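You operate a simulated robot arm through the tools that you are given. There is no shell and no other tool. Be economical: measure what you need, move in short steps, check, and stop when the job is done.

The job below is to be done with a simulated robot arm. You get a single attempt, and the scene is never put back.

## Task
Stack the 24 MM clipboard from the top of the frame bench on top of the 20 MM clipboard. Then put the cardboard pad on the top of the frame bench away on the middle shelf of the pane cart. Then fetch the orange wheel and set it in the clip carton. Then take the blue wheel and leave it on top of the blue grease tin. Then put one of the square rubber blocks from the top shelf of the sealing table on top of the black butyl block on the top of the frame bench. The order counts.

It is judged by the outcome, as a careful person would: the job done as asked, and still so three seconds after it is handed in. It fails if anything else is knocked over, pushed out of place, dropped, spilled or broken.

## Robot
A 6-joint arm with a fingered hand on a trunk, on a base that drives. Base frame: it is fixed to the floor where the robot stands at the start and does not move with it; the origin is under the middle of the robot, x ahead of it, y to its left, z up; the surface under the hand at the start is at about z = 860. Readings come in mm, degrees, newtons and seconds.
With the tool pointing down near the work surface it reaches from about 160 to 860 mm from the robot's upright axis, wherever it stands. Its first joint turns from -166.0 to 166.0 degrees. Places, roughly: black butyl block [750, 750, 1000]; blue wheel (6x5x2 cm) [1000, -300, 900]; cardboard pad (6x9x2 cm) [700, 100, 900]; clip carton [1000, 1000, 250]; clipboard [500, 0, 750]; grease tin [500, 1250, 1000]; middle shelf of the pane cart (98x21 cm) [6700, -280, 1220]; orange wheel (6x5x2 cm) [1000, -200, 900]; square rubber block (5x5x3 cm) [-1100, 1300, 1600]. Payload 5 kg.
The tool frame sits at the grasp point between the pads (the TCP): z along the fingers, y along the line on which they close. The tips reach 36 mm beyond it. The gripper opens to 120 mm. The gripper's body begins 42 mm behind the TCP. The gripper is a hand of 4 fingers: y runs from the thumb to the fingers, the wrist lies at [-19, -123, -211] in the tool frame, and closing takes about 1.5 s.
Orientation is that of the tool frame in the base frame, as [roll, pitch, yaw] about the fixed x, y, z axes, in that order (R = Rz(yaw) Ry(pitch) Rx(roll)). With the fingers straight down and the wrist toward the robot, the tool's x, y and z point along [0, 1, 0], [1, 0, 0] and [0, 0, -1] of the base frame.

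## Interface
- The arm moves only by the tool drive_tool. Its argument "motion" is a list of rows, each a list of 2 entries, a list of its own where there are three numbers: the shift along the tool's x, y, z in units of 400 mm (1.0 is 400 mm), then the turn, a rotation vector about the tool's x, y, z in units of 180 degrees (1.0 is 180 degrees). In form: [[[dx, dy, dz], [rx, ry, rz]], ...]. A call has 1 to 12 rows; each row is the pose to reach, as a shift and turn from the pose commanded when the call began, along the tool's axes at that moment. "hand" is the gripper command, from -1 (shut) to 1 (fully open), values between in proportion, set as the call begins (left out, the last holds). A call with a number of a shift or a turn outside -1 to 1 is refused whole. A row lasts 0.2 s, in which the tool goes at most 50 mm and 8.6 degrees; a call with a longer step from one row to the next is refused whole, and so is a gripper value outside its range. A pose out of reach is approached as far as the arm can. The call stops where the force on the tool passes 40 N (or 10 N more than at its start, if that is more) or the arm is blocked; 0.2 s more then pass. The fingers move at their own pace (about 45 mm/s each) and stop on an object; they squeeze with about 24 N. The grip force told is the motor's: it shows also when the fingers shut on nothing. Time passes only in rows, and 0.2 s behind the last, so rows that repeat a pose let the fingers close. The reply holds the time, the measured pose of the TCP, the force on the tool along the base axes, the opening and the grip force, in the units named above and with some noise, with the torque about the TCP (base axes, N m) and any sound that the robot's microphone picked up.
- Cameras (640 x 400 px; columns grow to the right, rows downward): "scene" is now at [100.5, 3.8, 1735.5]; the picture's right is [0.10, -1.00, 0.00], its down [-0.86, -0.08, -0.51] and it looks along [0.50, 0.05, -0.86] (base axes); focal length 251 px, centre (320, 200). "wrist" rides on the gripper at [73, -101, -142] in the tool frame; the picture's right is [-0.79, 0.29, -0.54], its down [-0.56, -0.70, 0.44] and it looks along [-0.25, 0.65, 0.71] (tool axes); focal length 280 px, centre (320, 200). There is no depth. A picture from a camera that has moved, and an enlarged one, comes with that camera's place and axes in the base frame and with its lens. The place of the scene camera against the robot may be out by one fixed shift of up to 25 mm in any direction.
- capture(camera): a new picture of that camera. No time passes.
- lift_body(by): slides the trunk up (or, below 0, down) by that many mm; the arm and the scene camera ride with it, the base frame stays. It gives what a move gives, with no picture.
- base_move(legs): drives the robot by 1 to 6 legs, each [ahead, turn to the left] in mm and degrees, along the robot's own axes; the way and the turn of a leg run together, so that a leg with both is an arc; at most 1500 mm and 180 degrees a leg. The arm and the cameras ride along, it lands a little off, and it stops where it bumps. It gives what a move gives.
- curl_fingers(index, middle, ring, thumb_bend, thumb_turn): sets how far each is bent, from 0 (flat) to 1 (curled in); at 0.3 the hand is open as for a grip, at 0.7 the pads meet at the TCP. One left out holds its place. A second passes; each finger stops where it meets its share of the squeeze, and holds until it gets a number again. A gripper value or a shape takes the hand back. It gives what a move gives, with no picture; readings hold the bend of each and the force on the fingers (four entries, about 0 where the hand has none), thumb and palm. thumb_turn goes from beside the hand (0) to across from the fingers (1), as for a grip.
- hand_shape(shape): the hand has 4 fingers and takes this shape, open, in about a second: jaw (thumb against the fingers, like two jaws); tri (thumb and two fingers); tip (a fingertip pinch); poke (one finger out to press); point (the index stretched); flat (the hand flat); cup (the hand cupped); fist (a fist). The gripper value then closes the fingers along that shape, each until it touches; the sizes above hold for jaw. It gives what a move gives, with no picture.
- turn_head(pan, tilt): turns the head with the scene camera to pan (to the left, within 86 degrees either way) and tilt (down, from -29 to 69), counted from straight ahead of the robot. It gives what a move gives.
- zoom(camera, box): a new picture of the part [left, top, right, bottom] of that camera's present view, enlarged. No time passes.
- finish_job(): hands the job in; it is judged then, once.

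Go step by step. Nothing tells you exact positions but the pictures and the camera data: compare them with the known pose of the tool, close in by small moves and look again before you grip or let go. The budget is 165 turns and 120 pictures, counting those below and the enlarged ones. Unless the task says otherwise, let go and move clear before handing in.

The tools are called after "Call:" as name(argument=value, ...) on one line, values as JSON. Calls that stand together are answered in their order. drive_tool: Moves the arm, as the interface text tells. Its arguments: {"type":"object","properties":{"motion":{"type":"array"},"hand":{"type":"number"}},"required":["motion"]} The other tools are called the same way: lift_body (by) slides the trunk up or down; hand_shape (shape) gives the hand a shape; curl_fingers (index, middle, ring, thumb_bend, thumb_turn) moves the fingers one by one; base_move (legs) drives the base; turn_head (pan, tilt) turns the head that bears the scene camera; capture (camera) takes a picture; zoom (camera, box) takes an enlarged picture of a part of a camera's view; finish_job () hands the job in.

At the start:

```text
t: 0.0
tool_pos: [679.7, 219.8, 1128.9]
ee_rot: [180.0, 0.0, 90.0]
wrist_force: [0.2, -0.4, 0.5]
wrist_torque: [0.0, 0.01, -0.02]
grip_width: 119.6
grasp_force: 0.0
shape: jaw
bend: [0.3, 0.3, 0.3, 0.3, 0.98]
finger forces: [0.0, 0.1, 0.0, 0.0, 0.0, 0.1]
trunk travel left (down, up): [-750.0, 90.0]
robot x, y, heading: [0.4, -1.0, 0.1]
head pan, tilt: [5.5, 59.6]
```

scene: 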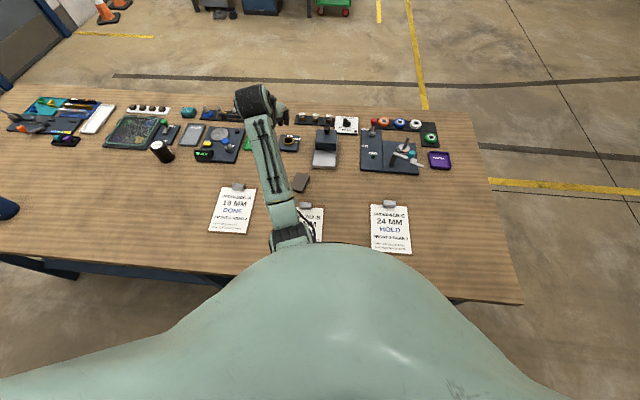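
wrist: 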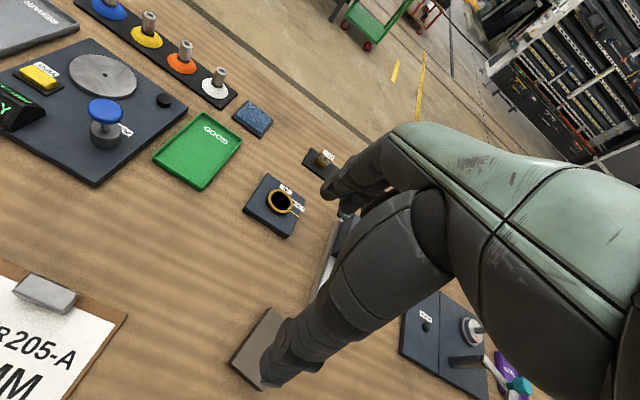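

I see the frame bench with three clipboards near its front edge and small parts behind. I'll zoom in to identify them before moving.

Call:
zoom(camera="scene", box=[200, 90, 460, 260])

Call:
zoom(camera="scene", box=[0, 80, 240, 230])

Call:
zoom(camera="scene", box=[340, 100, 470, 180])

```text
2.35 times, centred on (330, 175) of scene
camera zoom: at [100.5, 3.8, 1735.5], right [0.1, -1.0, 0.0], down [-0.86, -0.08, -0.51], along [0.5, 0.05, -0.86], focal length 590 px, centre (296, 259)
```

zoom: 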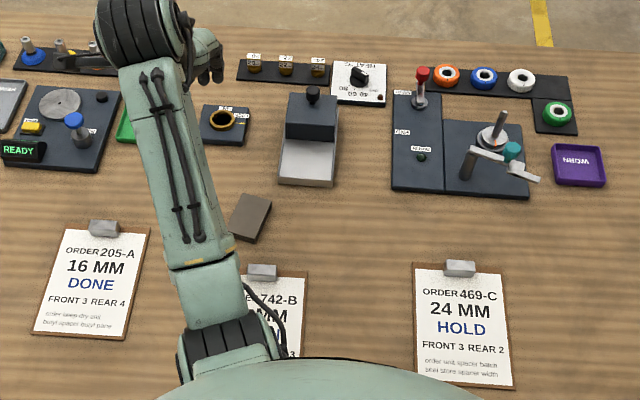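

```text
2.67 times, centred on (120, 155) of scene
camera zoom: at [100.5, 3.8, 1735.5], right [0.1, -1.0, 0.0], down [-0.86, -0.08, -0.51], along [0.5, 0.05, -0.86], focal length 669 px, centre (853, 320)
```

zoom: 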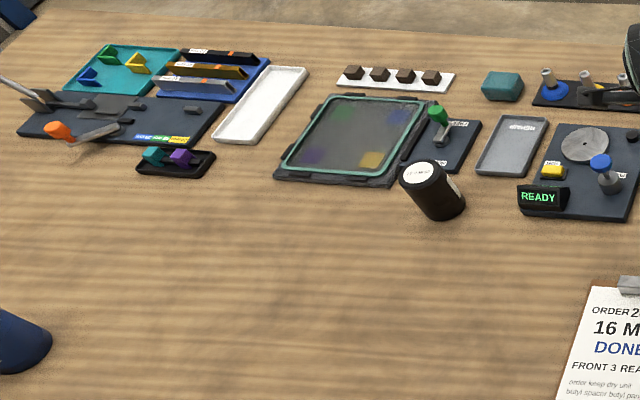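

```text
4.92 times, centred on (405, 140) of scene
camera zoom: at [100.5, 3.8, 1735.5], right [0.1, -1.0, 0.0], down [-0.86, -0.08, -0.51], along [0.5, 0.05, -0.86], focal length 1235 px, centre (-98, 495)
```

zoom: 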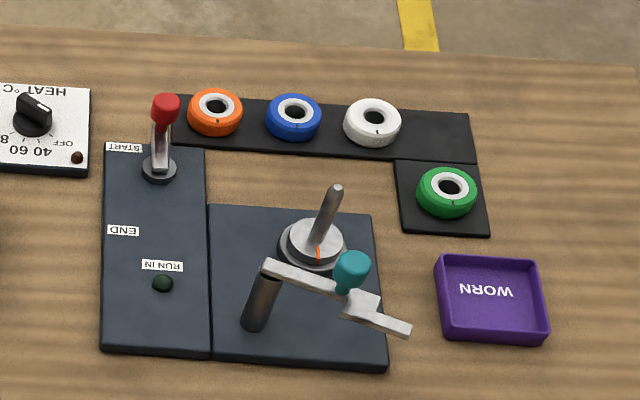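

The 24 MM clipboard lies on the right (clip near [614, -225]) and the 20 MM is hidden under the forearm. I'll swing the arm right to above the 24 MM clip and look from both cameras.

Call:
drive_tool(motion=[[[-0.11, -0.018, 0], [0, 0, 0]], [[-0.22, -0.036, 0], [0, 0, 0]], [[-0.33, -0.054, 0], [0, 0, 0]], [[-0.44, -0.072, 0], [0, 0, 0]], [[-0.55, -0.09, 0], [0, 0, 0]], [[-0.66, -0.108, 0], [0, 0, 0]], [[-0.77, -0.126, 0], [0, 0, 0]], [[-0.88, -0.144, 0], [0, 0, 0]], [[-0.99, -0.162, 0], [0, 0, 0]], [[-0.99, -0.162, 0], [0, 0, 0]]])

Call:
capture(camera="scene")

Call:
capture(camera="wrist")

```text
t: 2.2
tool_pos: [616.2, -173.8, 1129.1]
ee_rot: [180.0, 0.0, 90.0]
wrist_force: [0.4, 0.9, -1.1]
wrist_torque: [-0.04, -0.01, 0.01]
grip_width: 119.5
grasp_force: 0.0
shape: jaw
bend: [0.3, 0.3, 0.3, 0.3, 0.98]
finger forces: [0.0, 0.0, 0.0, 0.1, 0.1, 0.0]
trunk travel left (down, up): [-750.0, 90.0]
robot x, y, heading: [-0.8, 0.6, 0.1]
head pan, tilt: [5.5, 59.6]
```

```text
114 pictures are left
camera scene: at [100.6, 4.8, 1735.5], right [0.1, -1.0, 0.0], down [-0.86, -0.08, -0.51], along [0.5, 0.05, -0.86], focal length 251 px, centre (320, 200)
```

scene: 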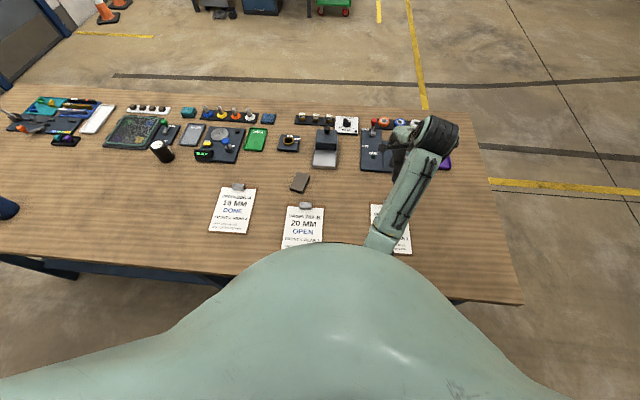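

```text
113 pictures are left
camera wrist: at [514.0, -101.6, 1270.6], right [0.29, -0.79, 0.54], down [-0.7, -0.56, -0.44], along [0.65, -0.25, -0.71], focal length 280 px, centre (320, 200)
```

wrist: 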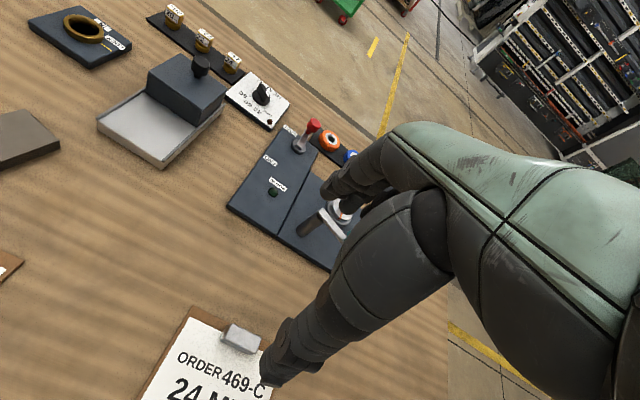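

The wrist view puts the 24 MM clip near [595, -211, 878]. I'll lower toward it and look again.

Call:
drive_tool(motion=[[[-0.03, -0.018, 0.1], [0, 0, 0]], [[-0.06, -0.036, 0.2], [0, 0, 0]], [[-0.09, -0.053, 0.3], [0, 0, 0]], [[-0.0925, -0.053, 0.375], [0, 0, 0]], [[-0.0925, -0.053, 0.375], [0, 0, 0]]])

Call:
capture(camera="wrist")

Call:
zoom(camera="scene", box=[260, 150, 440, 270])

```text
t: 3.4
tool_pos: [594.0, -212.3, 978.1]
ee_rot: [179.9, 0.0, 89.9]
wrist_force: [-0.7, -0.9, 0.6]
wrist_torque: [0.0, 0.01, -0.03]
grip_width: 119.8
grasp_force: 0.0
shape: jaw
bend: [0.3, 0.3, 0.3, 0.3, 0.98]
finger forces: [0.1, 0.0, 0.0, 0.0, 0.0, 0.0]
trunk travel left (down, up): [-750.0, 90.0]
robot x, y, heading: [4.8, 2.2, -0.0]
head pan, tilt: [5.5, 59.6]
```

```text
112 pictures are left
camera wrist: at [491.7, -139.2, 1121.0], right [0.29, -0.79, 0.54], down [-0.7, -0.56, -0.44], along [0.65, -0.25, -0.71], focal length 280 px, centre (320, 200)
```

wrist: 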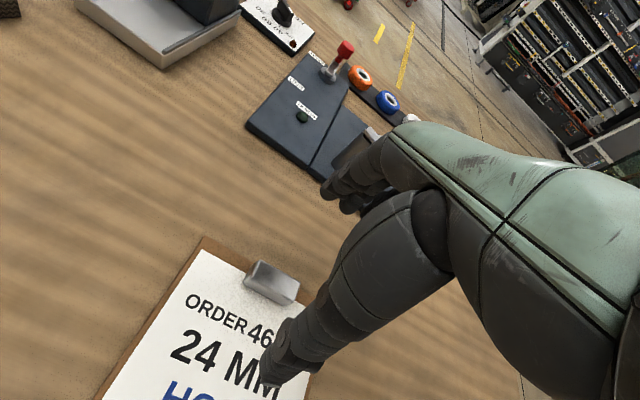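

```text
3.33 times, centred on (350, 210) of scene
camera zoom: at [100.4, 3.8, 1735.5], right [0.1, -1.0, 0.0], down [-0.86, -0.08, -0.51], along [0.5, 0.05, -0.86], focal length 836 px, centre (220, 167)
```

zoom: 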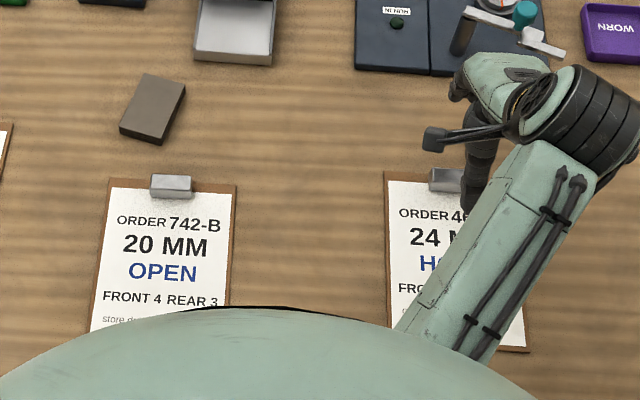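

The clip sits right under the TCP at about [596, -211, 878]. I'll descend until the tips are just above the board.

Call:
drive_tool(motion=[[[0, 0.005, 0.08], [0, 0, 0]], [[0, 0.005, 0.13], [0, 0, 0]], [[0, 0.005, 0.16], [0, 0, 0]], [[0, 0.005, 0.175], [0, 0, 0]], [[0, 0.005, 0.175], [0, 0, 0]]])

Call:
capture(camera="wrist")

Call:
zoom(camera="scene", box=[340, 150, 460, 230])

```text
t: 4.6
tool_pos: [596.1, -213.0, 907.3]
ee_rot: [-179.9, 0.0, 90.0]
wrist_force: [0.2, -0.6, 0.6]
wrist_torque: [0.0, -0.01, 0.02]
grip_width: 119.5
grasp_force: 0.1
shape: jaw
bend: [0.3, 0.3, 0.3, 0.3, 0.98]
finger forces: [0.0, 0.1, 0.1, 0.0, 0.0, 0.1]
trunk travel left (down, up): [-750.0, 90.0]
robot x, y, heading: [2.1, 0.9, 0.2]
head pan, tilt: [5.5, 59.6]
```

```text
110 pictures are left
camera wrist: at [494.4, -139.7, 1051.6], right [0.29, -0.79, 0.54], down [-0.7, -0.56, -0.44], along [0.65, -0.25, -0.71], focal length 280 px, centre (320, 200)
```

wrist: 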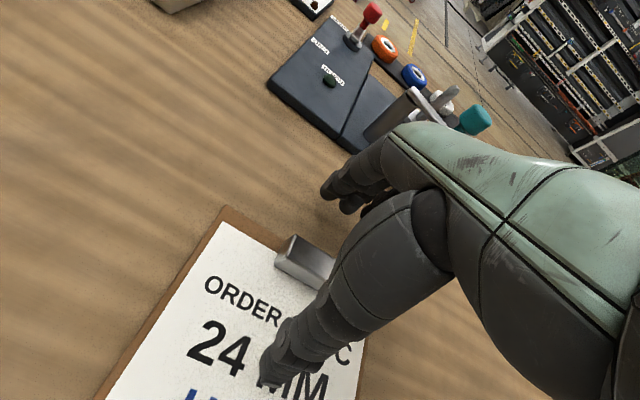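

```text
5.00 times, centred on (400, 190) of scene
camera zoom: at [100.3, 3.5, 1735.5], right [0.1, -1.0, 0.0], down [-0.86, -0.08, -0.51], along [0.5, 0.05, -0.86], focal length 1254 px, centre (-80, 250)
```

zoom: 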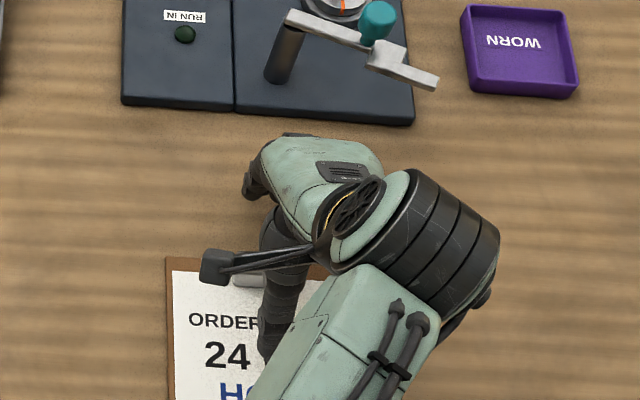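

The thumb is on the paper side and the fingers are beyond the far edge of the clip. I'll close on it.

Call:
drive_tool(motion=[[[0, 0, 0], [0, 0, 0]], [[0, 0, 0], [0, 0, 0]], [[0, 0, 0], [0, 0, 0]], [[0, 0, 0], [0, 0, 0]], [[0, 0, 0], [0, 0, 0]], [[0, 0, 0], [0, 0, 0]], [[0, 0, 0], [0, 0, 0]], [[0, 0, 0], [0, 0, 0]], [[0, 0, 0], [0, 0, 0]], [[0, 0, 0], [0, 0, 0]]], hand=-1)

Call:
capture(camera="wrist")

```text
t: 6.8
tool_pos: [595.9, -211.9, 907.9]
ee_rot: [-180.0, 0.0, 90.0]
wrist_force: [0.6, 0.0, -0.2]
wrist_torque: [-0.04, -0.08, 0.02]
grip_width: 17.5
grasp_force: 24.0
shape: jaw
bend: [0.72, 0.61, 0.67, 0.74, 1.0]
finger forces: [13.0, 7.1, 0.1, 0.0, 20.2, 0.0]
trunk travel left (down, up): [-750.0, 90.0]
robot x, y, heading: [-3.6, -1.3, -0.3]
head pan, tilt: [5.5, 59.6]
```

```text
108 pictures are left
camera wrist: at [494.5, -139.7, 1051.7], right [0.29, -0.79, 0.54], down [-0.7, -0.56, -0.44], along [0.65, -0.25, -0.71], focal length 280 px, centre (320, 200)
```

wrist: 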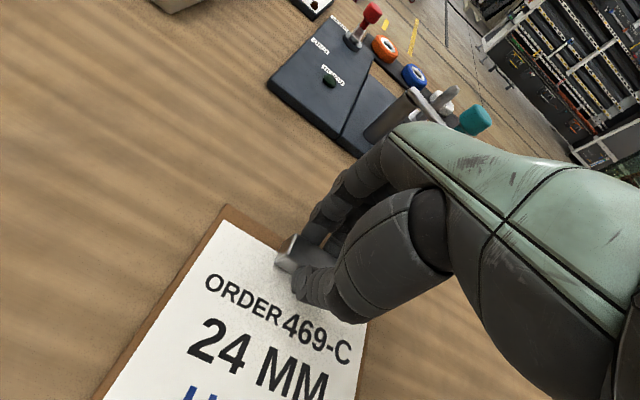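

The clip is gripped (17 mm, thumb against two fingers). I'll lift a little and check.

Call:
drive_tool(motion=[[[0, 0, -0.03], [0, 0, 0]], [[0, 0, -0.07], [0, 0, 0]], [[0, 0, -0.12], [0, 0, 0]], [[0, 0, -0.17], [0, 0, 0]], [[0, 0, -0.22], [0, 0, 0]], [[0, 0, -0.22], [0, 0, 0]]])

Call:
capture(camera="wrist")

Call:
capture(camera="scene")

```text
t: 8.2
tool_pos: [595.9, -212.4, 997.6]
ee_rot: [179.9, 0.0, 90.0]
wrist_force: [-0.4, -0.5, -1.1]
wrist_torque: [-0.01, -0.04, 0.04]
grip_width: 17.4
grasp_force: 23.7
shape: jaw
bend: [0.72, 0.61, 0.67, 0.74, 1.0]
finger forces: [12.9, 7.2, 0.0, 0.0, 20.1, 0.0]
trunk travel left (down, up): [-750.0, 90.0]
robot x, y, heading: [-2.2, -1.4, -0.1]
head pan, tilt: [5.5, 59.6]
```

```text
107 pictures are left
camera wrist: at [494.2, -140.4, 1139.9], right [0.29, -0.79, 0.54], down [-0.7, -0.56, -0.44], along [0.65, -0.25, -0.71], focal length 280 px, centre (320, 200)
```

wrist: 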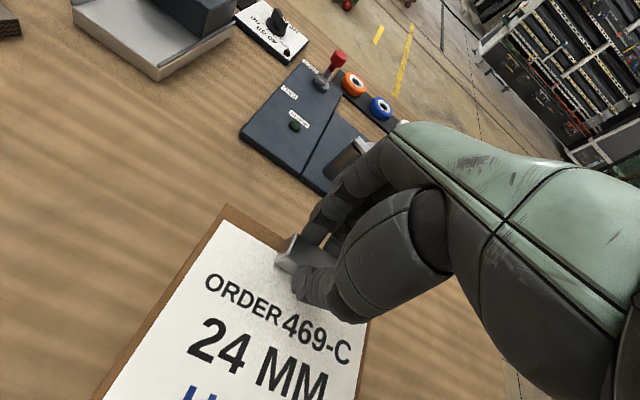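

```text
106 pictures are left
camera scene: at [100.6, 3.4, 1735.5], right [0.1, -1.0, 0.0], down [-0.86, -0.08, -0.51], along [0.5, 0.05, -0.86], focal length 251 px, centre (320, 200)
```

scene: 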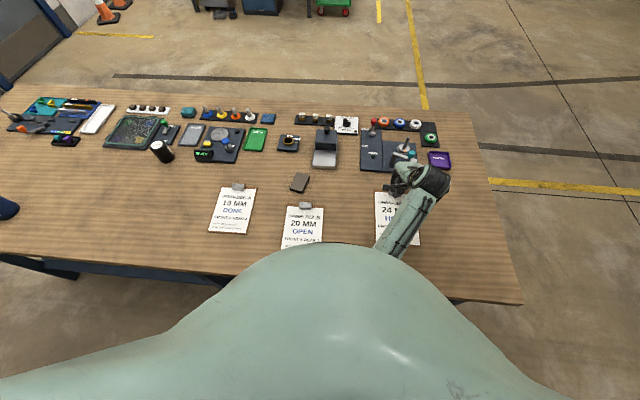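

The 24 MM board is held flat. The 20 MM clip is near [556, 114]; I'll carry the board over it, offset about 35 mm toward me so it lies flat behind the lower clip.

Call:
drive_tool(motion=[[[0.102, -0.0234, 0], [0, 0, -0.003]], [[0.204, -0.047, 0], [0, 0, -0.006]], [[0.306, -0.07, 0], [0, 0, -0.009]], [[0.408, -0.094, 0], [0, 0, -0.012]], [[0.51, -0.117, 0], [0, 0, -0.015]], [[0.612, -0.14, 0], [0, 0, -0.017]], [[0.714, -0.164, 0], [0, 0, -0.019]], [[0.815, -0.1875, 0], [0, 0, -0.019]], [[0.815, -0.1875, 0], [0, 0, -0.019]]])

Call:
capture(camera="wrist")

Call:
zoom(camera="scene", box=[230, 150, 410, 270])

```text
t: 10.2
tool_pos: [521.5, 114.7, 998.8]
ee_rot: [179.9, 0.1, 93.4]
wrist_force: [-0.4, 0.8, -0.7]
wrist_torque: [0.01, -0.07, 0.03]
grip_width: 17.3
grasp_force: 24.2
shape: jaw
bend: [0.72, 0.61, 0.67, 0.74, 1.0]
finger forces: [12.9, 7.2, 0.0, 0.1, 20.2, 0.1]
trunk travel left (down, up): [-750.0, 90.0]
robot x, y, heading: [-0.2, -1.3, 0.1]
head pan, tilt: [5.5, 59.6]
```

```text
105 pictures are left
camera wrist: at [415.3, 180.5, 1140.3], right [0.33, -0.77, 0.54], down [-0.67, -0.6, -0.44], along [0.67, -0.21, -0.71], focal length 280 px, centre (320, 200)
```

wrist: 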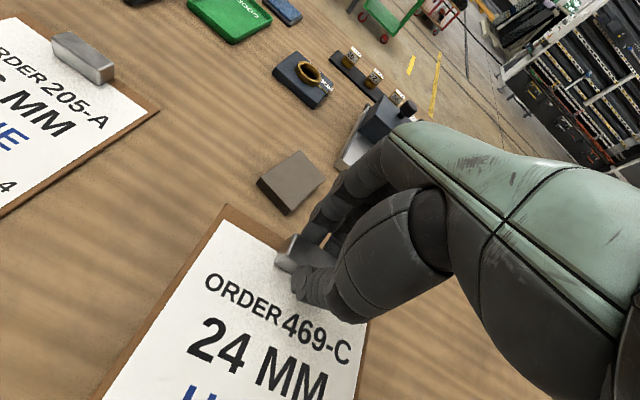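

```text
3.33 times, centred on (320, 210) of scene
camera zoom: at [100.7, 3.0, 1735.5], right [0.1, -1.0, 0.0], down [-0.86, -0.08, -0.51], along [0.5, 0.05, -0.86], focal length 836 px, centre (320, 167)
```

zoom: 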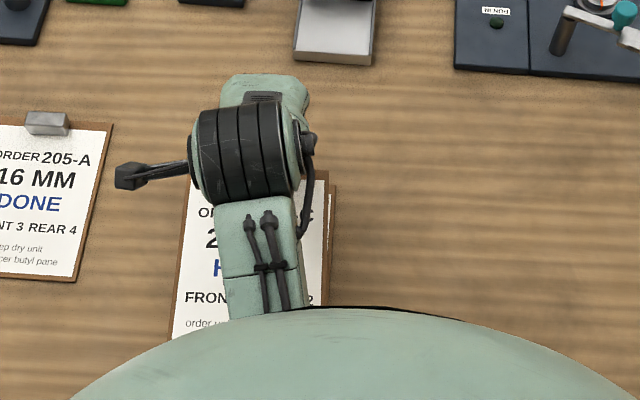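

The held board's far edge is about 32 mm nearer than the lower board's, 9 mm to the left. I'll shift slightly and lower it until it touches.

Call:
drive_tool(motion=[[[-0.014, -0.021, 0.06], [0, 0, 0]], [[-0.014, -0.021, 0.13], [0, 0, 0]], [[-0.014, -0.021, 0.18], [0, 0, 0]], [[-0.014, -0.021, 0.2], [0, 0, 0]], [[-0.014, -0.021, 0.207], [0, 0, 0]], [[-0.014, -0.021, 0.21], [0, 0, 0]], [[-0.014, -0.021, 0.2135], [0, 0, 0]], [[-0.014, -0.021, 0.2135], [0, 0, 0]]])

Call:
capture(camera="wrist")

```text
t: 12.0
tool_pos: [512.7, 108.0, 912.2]
ee_rot: [179.9, 0.0, 93.4]
wrist_force: [-0.8, 0.7, 7.4]
wrist_torque: [-0.08, -0.26, -0.05]
grip_width: 17.4
grasp_force: 24.1
shape: jaw
bend: [0.72, 0.61, 0.67, 0.74, 1.0]
finger forces: [12.7, 17.3, 0.0, 0.0, 21.8, 0.0]
trunk travel left (down, up): [-750.0, 90.0]
robot x, y, heading: [-0.3, 0.3, -0.2]
head pan, tilt: [5.5, 59.6]
```

```text
103 pictures are left
camera wrist: at [405.9, 174.5, 1055.3], right [0.33, -0.77, 0.54], down [-0.66, -0.6, -0.44], along [0.67, -0.21, -0.71], focal length 280 px, centre (320, 200)
```

wrist: 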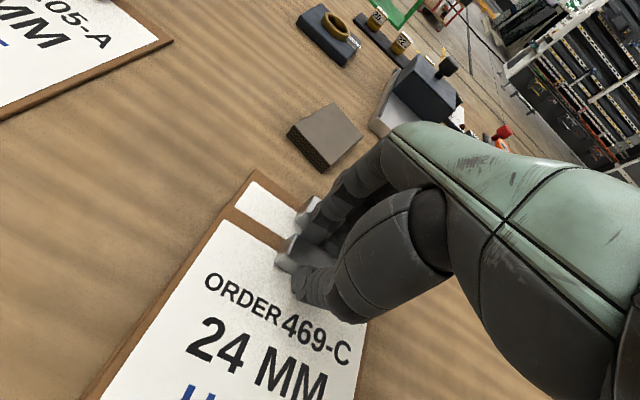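

The board is resting on the 20 MM clipboard. To avoid the fingers bumping the lower clip, I'll open only the thumb and lift out.

Call:
curl_fingers(thumb_bend=0.4)

Call:
zoom(camera="wrist", box=[180, 140, 420, 290])

```text
t: 13.0
tool_pos: [511.0, 108.0, 911.0]
ee_rot: [180.0, 0.0, 93.3]
wrist_force: [0.3, -0.2, 0.2]
wrist_torque: [-0.01, 0.0, 0.0]
grip_width: 41.4
grasp_force: 0.1
shape: fingers
bend: [0.74, 0.73, 0.67, 0.4, 1.0]
finger forces: [0.1, 0.0, 0.1, 0.1, 0.1, 0.0]
trunk travel left (down, up): [-750.0, 90.0]
robot x, y, heading: [1.5, 1.2, 0.3]
head pan, tilt: [5.5, 59.6]
```

```text
2.67 times, centred on (300, 215) of wrist
camera zoom: at [406.5, 174.5, 1054.6], right [0.33, -0.77, 0.54], down [-0.67, -0.6, -0.44], along [0.67, -0.21, -0.71], focal length 748 px, centre (373, 160)
```

zoom: 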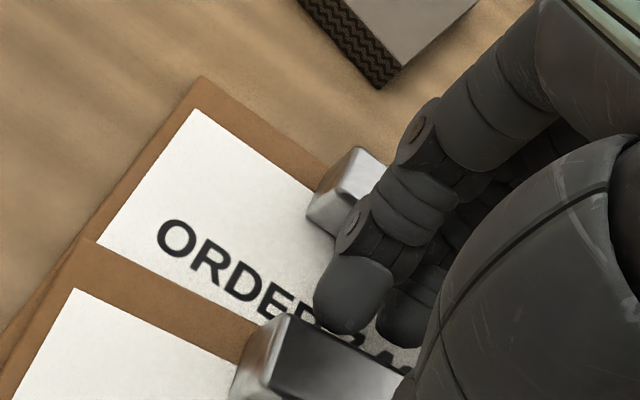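

The board settled but slid a little toward me as the thumb opened. I'll lift straight up and look at the stack.

Call:
drive_tool(motion=[[[0, 0, -0.05], [0, 0, 0]], [[0, 0, -0.15], [0, 0, 0]], [[0, 0, -0.25], [0, 0, 0]], [[0, 0, -0.35], [0, 0, 0]], [[0, 0, -0.35], [0, 0, 0]]])

Call:
capture(camera="wrist")

Call:
zoom(camera="scene", box=[230, 150, 410, 270])

```text
t: 14.2
tool_pos: [513.0, 108.4, 1051.3]
ee_rot: [-179.9, 0.0, 93.4]
wrist_force: [0.5, 0.2, -0.7]
wrist_torque: [0.04, 0.0, 0.0]
grip_width: 41.5
grasp_force: 0.0
shape: fingers
bend: [0.74, 0.73, 0.67, 0.4, 1.0]
finger forces: [0.0, 0.0, 0.0, 0.1, 0.0, 0.0]
trunk travel left (down, up): [-750.0, 90.0]
robot x, y, heading: [3.0, -3.4, -0.1]
head pan, tilt: [5.5, 59.6]
```

```text
101 pictures are left
camera wrist: at [406.8, 174.6, 1194.6], right [0.34, -0.77, 0.54], down [-0.67, -0.6, -0.44], along [0.67, -0.21, -0.71], focal length 280 px, centre (320, 200)
```

wrist: 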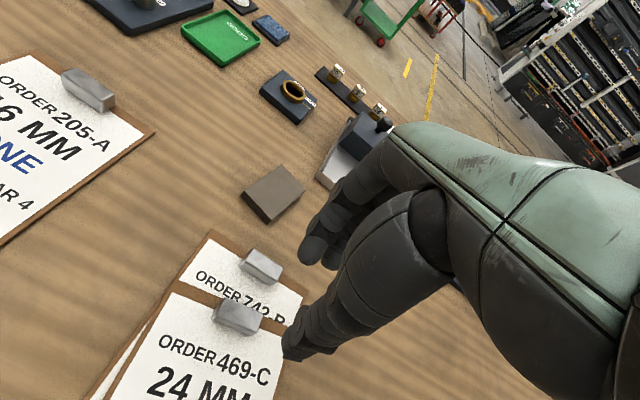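

```text
3.33 times, centred on (320, 210) of scene
camera zoom: at [100.1, 3.5, 1735.5], right [0.1, -1.0, 0.0], down [-0.86, -0.08, -0.51], along [0.5, 0.05, -0.86], focal length 836 px, centre (320, 167)
```

zoom: 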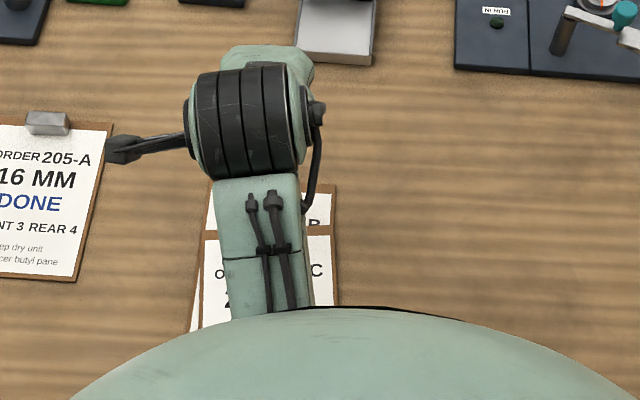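

The 24 MM board lies flat on the 20 MM one, well supported. Next is the pad at about [661, 146]; before choosing a grasp I'll look ahead at the pane cart and around.

Call:
turn_head(pan=0, tilt=10)

Call:
capture(camera="scene")

Call:
zoom(camera="scene", box=[240, 120, 400, 220])

```text
t: 15.4
tool_pos: [513.3, 107.3, 1050.7]
ee_rot: [180.0, 0.0, 93.4]
wrist_force: [-0.7, 0.4, -0.3]
wrist_torque: [0.0, 0.0, -0.03]
grip_width: 41.5
grasp_force: 0.0
shape: fingers
bend: [0.74, 0.73, 0.67, 0.4, 1.0]
finger forces: [0.0, 0.0, 0.0, 0.1, 0.0, 0.0]
trunk travel left (down, up): [-750.0, 90.0]
robot x, y, heading: [-1.3, -1.5, -0.4]
head pan, tilt: [0.0, 10.0]
```

```text
99 pictures are left
camera scene: at [126.6, -2.8, 1809.4], right [0.0, -1.0, 0.0], down [-0.17, 0.0, -0.98], along [0.98, 0.0, -0.17], focal length 251 px, centre (320, 200)
```

scene: 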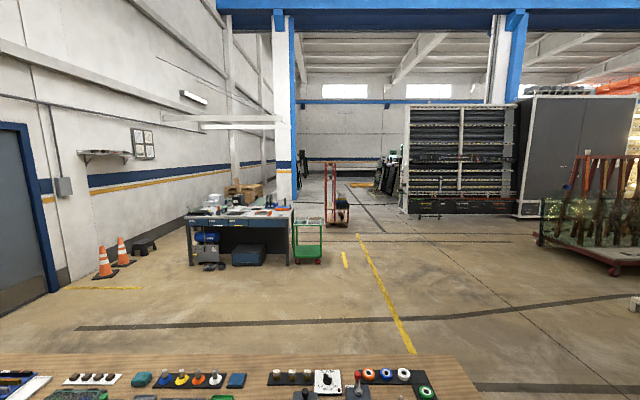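

```text
4.00 times, centred on (320, 170) of scene
camera zoom: at [126.6, -2.8, 1809.4], right [0.0, -1.0, 0.0], down [-0.17, 0.0, -0.98], along [0.98, 0.0, -0.17], focal length 1003 px, centre (320, 320)
```

zoom: 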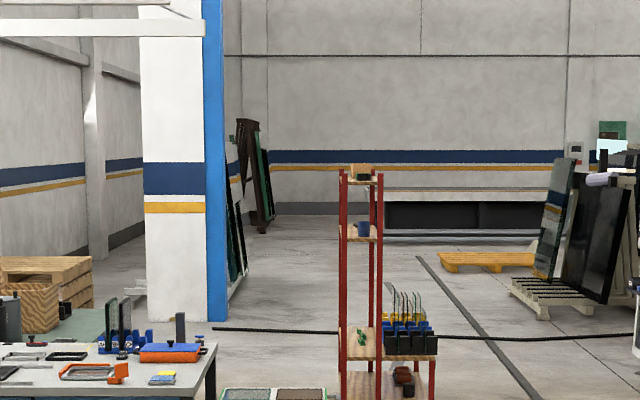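

The pane cart is the red one seen end-on ahead; its middle shelf is open from the sides with ample clearance, so the usual downward grasp will do. Now I'll go above the pad with the hand open, turned to its long axis.

Call:
drive_tool(motion=[[[0.018, 0.094, 0.03], [0, 0, 0.015]], [[0.037, 0.188, 0.06], [0, 0, 0.03]], [[0.056, 0.28, 0.09], [0, 0, 0.045]], [[0.0743, 0.375, 0.12], [0, 0, 0.058]], [[0.0743, 0.375, 0.12], [0, 0, 0.058]], [[0.0743, 0.375, 0.12], [0, 0, 0.058]], [[0.0743, 0.375, 0.12], [0, 0, 0.058]]], hand=1)

Call:
turn_head(pan=5.5, tilt=59.6)

Call:
capture(camera="wrist")

Call:
capture(camera="scene")

```text
t: 17.0
tool_pos: [661.3, 147.1, 1001.8]
ee_rot: [-180.0, 0.0, 83.0]
wrist_force: [0.3, 0.2, -0.4]
wrist_torque: [0.0, 0.01, -0.03]
grip_width: 119.5
grasp_force: 0.1
shape: jaw
bend: [0.3, 0.3, 0.3, 0.3, 0.98]
finger forces: [0.0, 0.0, 0.0, 0.0, 0.0, 0.0]
trunk travel left (down, up): [-750.0, 90.0]
robot x, y, heading: [-4.2, 1.5, -0.0]
head pan, tilt: [0.0, 10.0]
```

```text
t: 18.2
tool_pos: [661.0, 146.1, 1002.4]
ee_rot: [-180.0, 0.0, 83.1]
wrist_force: [0.2, -0.2, -0.5]
wrist_torque: [-0.02, -0.01, -0.01]
grip_width: 119.7
grasp_force: 0.1
shape: jaw
bend: [0.3, 0.3, 0.3, 0.3, 0.98]
finger forces: [0.0, 0.1, 0.0, 0.0, 0.0, 0.1]
trunk travel left (down, up): [-750.0, 90.0]
robot x, y, heading: [-1.5, -1.6, -0.1]
head pan, tilt: [5.5, 59.6]
```

```text
97 pictures are left
camera wrist: at [568.5, 230.6, 1145.6], right [0.19, -0.82, 0.54], down [-0.76, -0.47, -0.44], along [0.62, -0.33, -0.71], focal length 280 px, centre (320, 200)
```

wrist: 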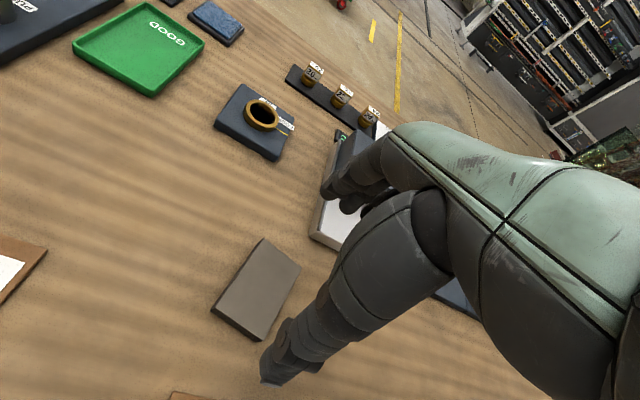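

```text
96 pictures are left
camera scene: at [100.5, 3.7, 1735.6], right [0.1, -1.0, 0.0], down [-0.86, -0.08, -0.51], along [0.5, 0.05, -0.86], focal length 251 px, centre (320, 200)
```

scene: 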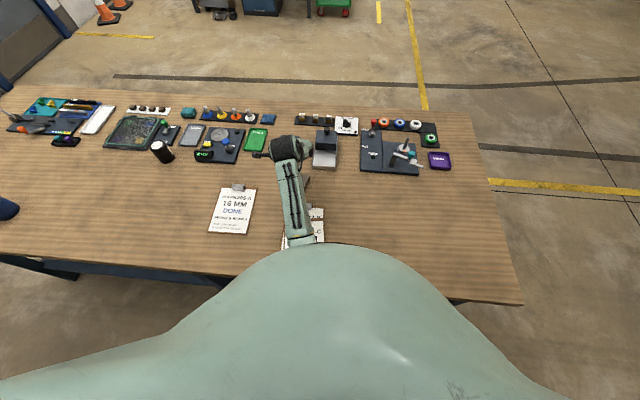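

The pad centre is near [667, 146], long axis about -12°. I'll adjust and descend around it.

Call:
drive_tool(motion=[[[0, 0.015, 0.06], [0, 0, 0.01]], [[0, 0.015, 0.13], [0, 0, 0.022]], [[0, 0.015, 0.19], [0, 0, 0.022]], [[0, 0.015, 0.235], [0, 0, 0.022]], [[0, 0.015, 0.2575], [0, 0, 0.022]], [[0, 0.015, 0.2575], [0, 0, 0.022]]])

Call:
capture(camera="wrist")

```text
t: 19.6
tool_pos: [665.2, 145.9, 900.6]
ee_rot: [-180.0, 0.0, 79.1]
wrist_force: [0.2, -0.2, 0.2]
wrist_torque: [-0.01, -0.01, 0.01]
grip_width: 119.8
grasp_force: 0.1
shape: jaw
bend: [0.3, 0.3, 0.3, 0.3, 0.98]
finger forces: [0.1, 0.1, 0.0, 0.0, 0.1, 0.0]
trunk travel left (down, up): [-750.0, 90.0]
robot x, y, heading: [0.4, -0.4, -0.2]
head pan, tilt: [5.5, 59.6]
```

```text
95 pictures are left
camera wrist: at [579.7, 236.1, 1042.9], right [0.13, -0.83, 0.54], down [-0.79, -0.42, -0.44], along [0.59, -0.37, -0.71], focal length 280 px, centre (320, 200)
```

wrist: 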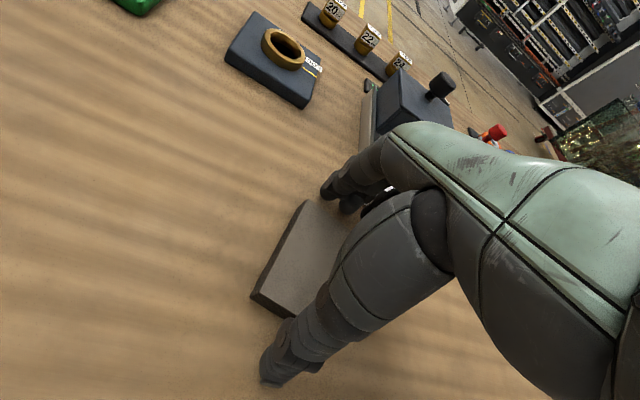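

The pad is between thumb and fingers. Closing.

Call:
drive_tool(motion=[[[0, 0, 0], [0, 0, 0]], [[0, 0, 0], [0, 0, 0]], [[0, 0, 0], [0, 0, 0]], [[0, 0, 0], [0, 0, 0]], [[0, 0, 0], [0, 0, 0]], [[0, 0, 0], [0, 0, 0]], [[0, 0, 0], [0, 0, 0]], [[0, 0, 0], [0, 0, 0]]], hand=-1)

Call:
drive_tool(motion=[[[0, 0, -0.03], [0, 0, 0]], [[0, 0, -0.1], [0, 0, 0]], [[0, 0, -0.2], [0, 0, 0]], [[0, 0, -0.3], [0, 0, 0]], [[0, 0, -0.4], [0, 0, 0]], [[0, 0, -0.5], [0, 0, 0]], [[0, 0, -0.5], [0, 0, 0]]])

Call:
capture(camera="wrist")

```text
t: 21.4
tool_pos: [665.7, 145.1, 900.5]
ee_rot: [-180.0, 0.0, 79.0]
wrist_force: [-0.3, 0.5, -0.3]
wrist_torque: [0.0, 0.0, -0.02]
grip_width: 79.6
grasp_force: 23.9
shape: jaw
bend: [0.27, 0.39, 0.39, 0.61, 0.99]
finger forces: [12.3, 6.7, 2.5, 0.1, 21.7, 0.0]
trunk travel left (down, up): [-750.0, 90.0]
robot x, y, heading: [1.3, -3.3, 0.1]
head pan, tilt: [5.5, 59.6]
```

```text
t: 23.0
tool_pos: [667.4, 145.5, 1100.4]
ee_rot: [180.0, 0.0, 79.0]
wrist_force: [0.2, 0.2, -0.5]
wrist_torque: [0.02, 0.01, -0.03]
grip_width: 78.9
grasp_force: 23.5
shape: jaw
bend: [0.28, 0.39, 0.39, 0.61, 0.99]
finger forces: [12.1, 6.7, 2.6, 0.0, 21.8, 0.1]
trunk travel left (down, up): [-750.0, 90.0]
robot x, y, heading: [-1.2, 5.5, -0.3]
head pan, tilt: [5.5, 59.6]
```

```text
94 pictures are left
camera wrist: at [581.3, 236.4, 1243.6], right [0.13, -0.83, 0.54], down [-0.79, -0.42, -0.44], along [0.59, -0.37, -0.71], focal length 280 px, centre (320, 200)
```

wrist: 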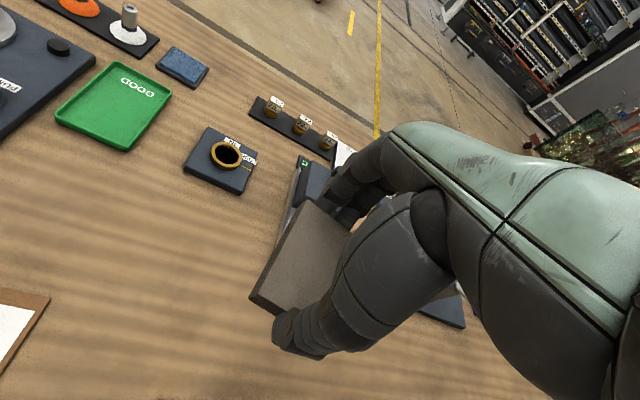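

The pad is held firmly. I'll retract the arm high and close to the body before driving round the right end of the bench toward the cart.

Call:
drive_tool(motion=[[[-0.059, -0.067, -0.047], [0, 0, 0]], [[-0.118, -0.134, -0.094], [0, 0, 0]], [[-0.176, -0.2, -0.14], [0, 0, 0]], [[-0.235, -0.268, -0.188], [0, 0, 0]], [[-0.294, -0.335, -0.234], [0, 0, 0]], [[-0.352, -0.4, -0.281], [0, 0, 0]], [[-0.411, -0.469, -0.328], [0, 0, 0]], [[-0.47, -0.536, -0.375], [0, 0, 0]], [[-0.47, -0.536, -0.375], [0, 0, 0]]])

Call:
turn_head(pan=-70, tilt=25)

Call:
capture(camera="scene")

```text
t: 25.0
tool_pos: [483.5, 21.3, 1141.4]
ee_rot: [179.8, 0.0, 79.1]
wrist_force: [-0.3, 0.4, 0.3]
wrist_torque: [0.01, -0.01, 0.01]
grip_width: 79.1
grasp_force: 24.1
shape: jaw
bend: [0.28, 0.39, 0.39, 0.61, 0.99]
finger forces: [12.3, 6.6, 2.6, 0.0, 21.8, 0.1]
out of reach, approached as far as the arm can: row 4, 5, 6, 7, 8, 9
trunk travel left (down, up): [-750.0, 90.0]
robot x, y, heading: [-1.0, 3.2, -0.2]
head pan, tilt: [5.5, 59.6]
```

```text
t: 26.4
tool_pos: [484.8, 21.6, 1140.2]
ee_rot: [179.8, 0.0, 79.1]
wrist_force: [0.1, 0.2, -0.1]
wrist_torque: [0.0, 0.02, 0.04]
grip_width: 78.9
grasp_force: 24.0
shape: jaw
bend: [0.28, 0.39, 0.39, 0.61, 0.99]
finger forces: [12.2, 6.6, 2.5, 0.0, 21.8, 0.0]
trunk travel left (down, up): [-750.0, 90.0]
robot x, y, heading: [-0.8, 3.9, -0.1]
head pan, tilt: [-70.0, 25.0]
```

```text
93 pictures are left
camera scene: at [65.3, -89.3, 1785.1], right [-0.94, -0.34, 0.0], down [-0.14, 0.4, -0.91], along [0.31, -0.85, -0.42], focal length 251 px, centre (320, 200)
```

scene: 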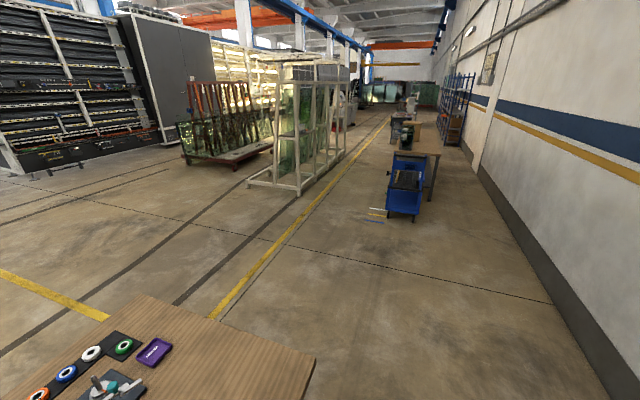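

The right side is clear. Before driving, I'll raise the trunk fully and test how high the hand can go, since the shelf is at 1220.

Call:
lift_body(by=90)

Call:
drive_tool(motion=[[[0, 0.1, -0.05], [0, 0, 0]], [[0, 0.2, -0.1], [0, 0, 0]], [[0, 0.3, -0.15], [0, 0, 0]], [[0, 0.35, -0.23], [0, 0, 0]], [[0, 0.35, -0.33], [0, 0, 0]], [[0, 0.35, -0.33], [0, 0, 0]]])

```text
t: 27.7
tool_pos: [483.8, 22.2, 1230.9]
ee_rot: [179.7, 0.1, 79.0]
wrist_force: [1.3, -0.1, -0.5]
wrist_torque: [0.0, 0.0, -0.04]
grip_width: 78.9
grasp_force: 24.0
shape: jaw
bend: [0.28, 0.39, 0.39, 0.61, 0.99]
finger forces: [12.2, 6.7, 2.5, 0.0, 21.8, 0.1]
trunk travel left (down, up): [-840.0, 0.0]
robot x, y, heading: [-0.0, -1.3, 0.0]
head pan, tilt: [-70.0, 25.0]
```

```text
t: 29.1
tool_pos: [654.4, -7.4, 1315.5]
ee_rot: [179.7, -0.1, 78.9]
wrist_force: [0.1, 0.7, 0.1]
wrist_torque: [-0.01, 0.0, 0.03]
grip_width: 78.7
grasp_force: 24.0
shape: jaw
bend: [0.28, 0.39, 0.39, 0.61, 0.99]
finger forces: [12.2, 6.5, 2.6, 0.1, 21.8, 0.0]
out of reach, approached as far as the arm can: row 1, 2, 3, 4, 5, 6
trunk travel left (down, up): [-840.0, 0.0]
robot x, y, heading: [0.2, -4.3, 0.0]
head pan, tilt: [-70.0, 25.0]
```

The hand reaches z≈1315 at 650 mm ahead, enough for the shelf. Now I'll drive around the bench's right end and up the aisle.

Call:
base_move(legs=[[0, -90], [1250, 0], [0, 90], [1500, 0], [1500, 0], [1500, 0]])

Call:
turn_head(pan=20, tilt=15)

Call:
capture(camera="scene")

```text
t: 37.5
tool_pos: [7.7, -1191.0, 1316.0]
ee_rot: [179.6, 0.1, -9.5]
wrist_force: [0.7, 0.3, -0.2]
wrist_torque: [0.02, 0.04, 0.01]
grip_width: 78.6
grasp_force: 24.0
shape: jaw
bend: [0.73, 0.39, 0.4, 0.62, 0.99]
finger forces: [12.3, 7.3, 2.4, 0.0, 21.8, 0.1]
trunk travel left (down, up): [-840.0, 0.0]
robot x, y, heading: [-10.3, -537.9, -80.8]
head pan, tilt: [-70.0, 25.0]
stopped in leg 2: the robot was blocked; the commanded pose is now the measured one
```

```text
t: 39.2
tool_pos: [4.1, -1193.9, 1315.1]
ee_rot: [179.7, 0.0, -9.6]
wrist_force: [-0.6, -0.1, -0.8]
wrist_torque: [0.01, 0.01, -0.01]
grip_width: 78.6
grasp_force: 24.1
shape: jaw
bend: [0.73, 0.39, 0.4, 0.62, 0.99]
finger forces: [12.3, 7.3, 2.5, 0.0, 21.8, 0.1]
trunk travel left (down, up): [-840.0, 0.0]
robot x, y, heading: [-12.5, -540.5, -80.8]
head pan, tilt: [20.0, 15.0]
```

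```text
92 pictures are left
camera scene: at [41.9, -653.2, 1891.4], right [-0.87, -0.49, 0.0], down [-0.13, 0.23, -0.97], along [0.47, -0.84, -0.26], focal length 251 px, centre (320, 200)
```

scene: 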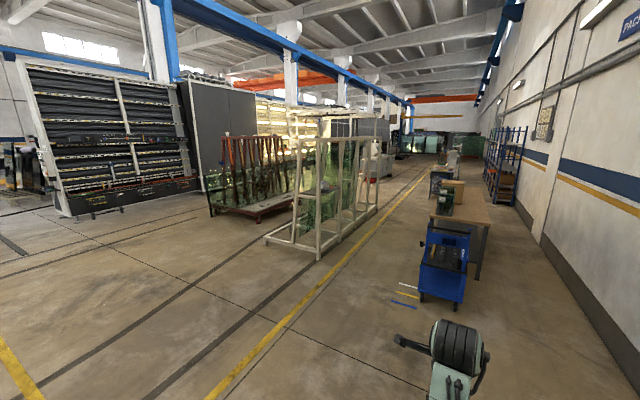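

The robot got blocked after about half a metre. I'll check what it touches and the state of the grip.

Call:
turn_head(pan=60, tilt=60)

Call:
capture(camera="scene")

Call:
capture(camera="wrist")

```text
t: 40.3
tool_pos: [4.3, -1193.7, 1314.8]
ee_rot: [179.6, 0.1, -9.4]
wrist_force: [-0.6, -0.4, -0.1]
wrist_torque: [-0.01, -0.01, 0.01]
grip_width: 78.8
grasp_force: 24.0
shape: jaw
bend: [0.73, 0.39, 0.4, 0.62, 0.99]
finger forces: [12.4, 7.3, 2.5, 0.0, 21.8, 0.1]
trunk travel left (down, up): [-840.0, 0.0]
robot x, y, heading: [-14.8, -539.8, -81.0]
head pan, tilt: [60.0, 60.0]
```

```text
91 pictures are left
camera scene: at [58.2, -595.8, 1825.1], right [-0.36, -0.93, 0.0], down [-0.81, 0.31, -0.5], along [0.47, -0.18, -0.87], focal length 251 px, centre (320, 200)
```

scene: 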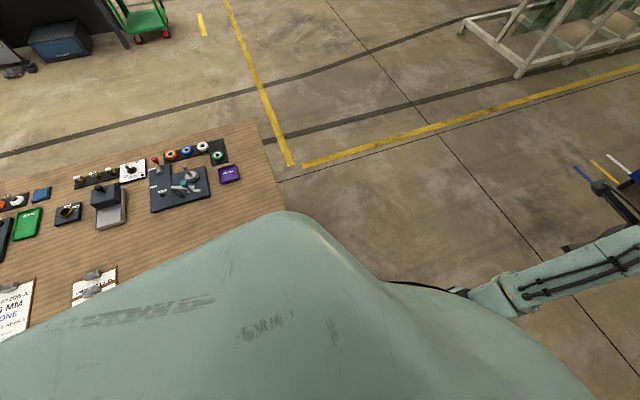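

```text
90 pictures are left
camera wrist: at [92.1, -1104.8, 1456.9], right [-0.83, -0.15, 0.54], down [-0.44, 0.78, -0.45], along [-0.36, -0.61, -0.71], focal length 280 px, centre (320, 200)
```

wrist: 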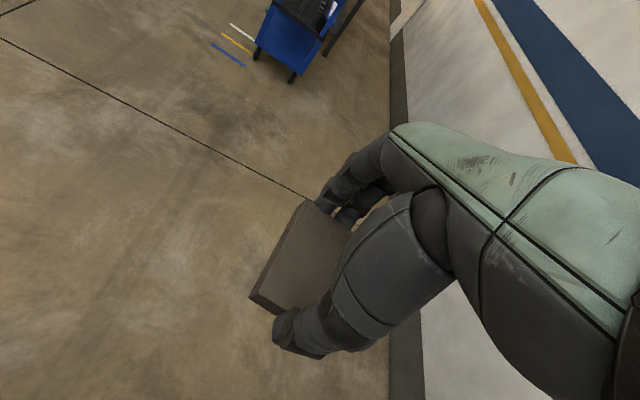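

The bench is undisturbed; the base seems to have brushed its front edge or leg. I'll back off, face the bench, reverse away from it and then go round with more room.

Call:
base_move(legs=[[-300, 0], [0, 81], [-400, 0], [0, -90], [500, 0]])

```text
t: 56.2
tool_pos: [-543.8, -1390.5, 1314.3]
ee_rot: [179.6, -0.1, -18.6]
wrist_force: [0.0, 0.7, 0.9]
wrist_torque: [0.02, -0.01, -0.03]
grip_width: 78.0
grasp_force: 23.9
shape: jaw
bend: [0.73, 0.39, 0.4, 0.62, 0.99]
finger forces: [12.0, 7.0, 2.3, 0.0, 20.7, 0.0]
trunk travel left (down, up): [-840.0, 0.0]
robot x, y, heading: [-457.9, -741.1, -90.0]
head pan, tilt: [60.0, 60.0]
```

Clear now. Continuing round the bench end and up the aisle.

Call:
base_move(legs=[[600, 0], [0, 90], [1500, 0], [1500, 0], [1500, 0]])

Call:
turn_head(pan=20, tilt=15)

Call:
capture(camera="scene")

```text
t: 87.7
tool_pos: [4692.6, -1482.4, 1315.4]
ee_rot: [179.7, 0.0, 71.0]
wrist_force: [0.0, 0.1, -0.3]
wrist_torque: [-0.01, 0.01, 0.0]
grip_width: 77.9
grasp_force: 24.2
shape: jaw
bend: [0.73, 0.39, 0.4, 0.62, 0.99]
finger forces: [12.0, 7.0, 2.2, 0.0, 20.4, 0.0]
trunk travel left (down, up): [-840.0, 0.0]
robot x, y, heading: [4043.1, -1393.3, -0.3]
head pan, tilt: [60.0, 60.0]
```

```text
t: 88.8
tool_pos: [4690.5, -1482.6, 1314.8]
ee_rot: [179.7, -0.1, 71.0]
wrist_force: [0.0, 0.5, -0.6]
wrist_torque: [0.01, 0.01, -0.01]
grip_width: 77.8
grasp_force: 23.8
shape: jaw
bend: [0.73, 0.39, 0.4, 0.62, 0.99]
finger forces: [12.1, 6.9, 2.2, 0.0, 20.3, 0.0]
trunk travel left (down, up): [-840.0, 0.0]
robot x, y, heading: [4042.8, -1391.7, -0.6]
head pan, tilt: [20.0, 15.0]
```

```text
89 pictures are left
camera scene: at [4164.7, -1363.0, 1891.3], right [0.34, -0.94, 0.0], down [-0.24, -0.09, -0.97], along [0.91, 0.33, -0.26], focal length 251 px, centre (320, 200)
```

scene: 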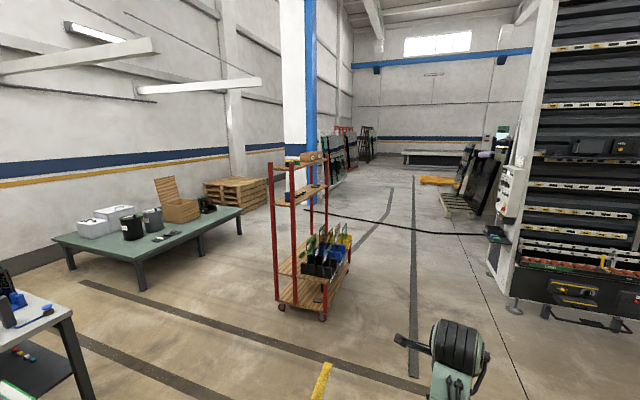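

The pane cart is in view. I'll zoom to understand its shelves.

Call:
zoom(camera="scene", box=[250, 140, 370, 330])

```text
2.11 times, centred on (310, 235) of scene
camera zoom: at [4164.7, -1363.0, 1891.3], right [0.34, -0.94, 0.0], down [-0.24, -0.09, -0.97], along [0.91, 0.33, -0.26], focal length 528 px, centre (341, 126)
```

zoom: 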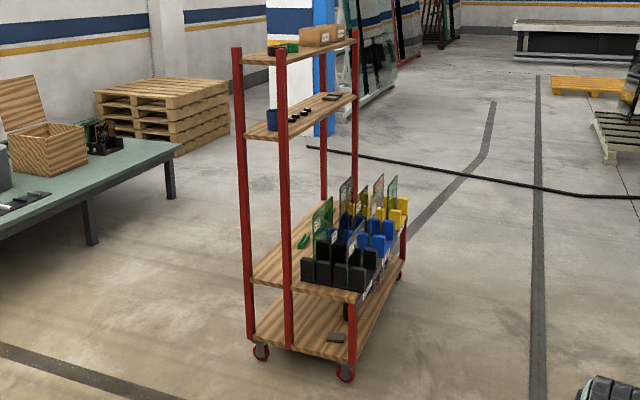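

The middle shelf holds a blue cup near this end, with free space further along; I'll approach from the open left (+y) side, going between the tables and the cart.

Call:
base_move(legs=[[1500, 0], [60, 0], [0, 90.6], [1400, 0], [700, 0]])

Call:
turn_head(pan=-60, tilt=25)

Call:
capture(camera="scene")

```text
t: 113.3
tool_pos: [5658.5, 1369.7, 1315.0]
ee_rot: [179.7, 0.0, 162.0]
wrist_force: [-0.2, 0.8, -0.3]
wrist_torque: [0.01, -0.02, 0.01]
grip_width: 77.8
grasp_force: 24.1
shape: jaw
bend: [0.73, 0.39, 0.4, 0.62, 0.99]
finger forces: [12.0, 6.9, 1.9, 0.0, 20.1, 0.0]
trunk travel left (down, up): [-840.0, 0.0]
robot x, y, heading: [5577.5, 720.2, 90.8]
head pan, tilt: [20.0, 15.0]
```

```text
t: 114.8
tool_pos: [5660.0, 1369.8, 1313.6]
ee_rot: [179.8, 0.0, 162.0]
wrist_force: [0.3, 0.4, 0.1]
wrist_torque: [-0.04, -0.02, 0.0]
grip_width: 77.7
grasp_force: 24.3
shape: jaw
bend: [0.73, 0.39, 0.4, 0.62, 0.99]
finger forces: [12.0, 6.9, 1.9, 0.0, 20.2, 0.0]
trunk travel left (down, up): [-840.0, 0.0]
robot x, y, heading: [5577.9, 719.8, 90.4]
head pan, tilt: [-60.0, 25.0]
```

```text
87 pictures are left
camera scene: at [5661.4, 794.8, 1875.1], right [0.51, -0.86, 0.0], down [-0.36, -0.22, -0.91], along [0.78, 0.46, -0.42], focal length 251 px, centre (320, 200)
```

scene: 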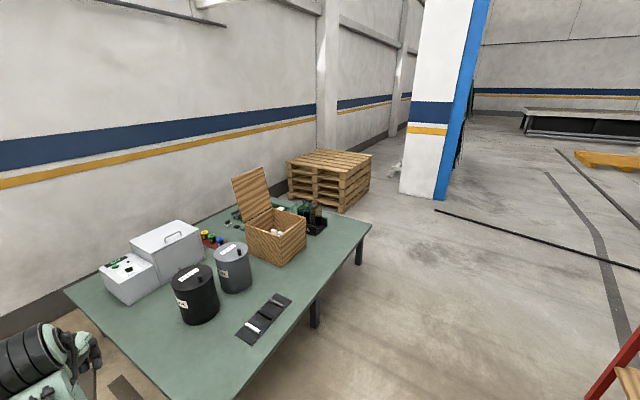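

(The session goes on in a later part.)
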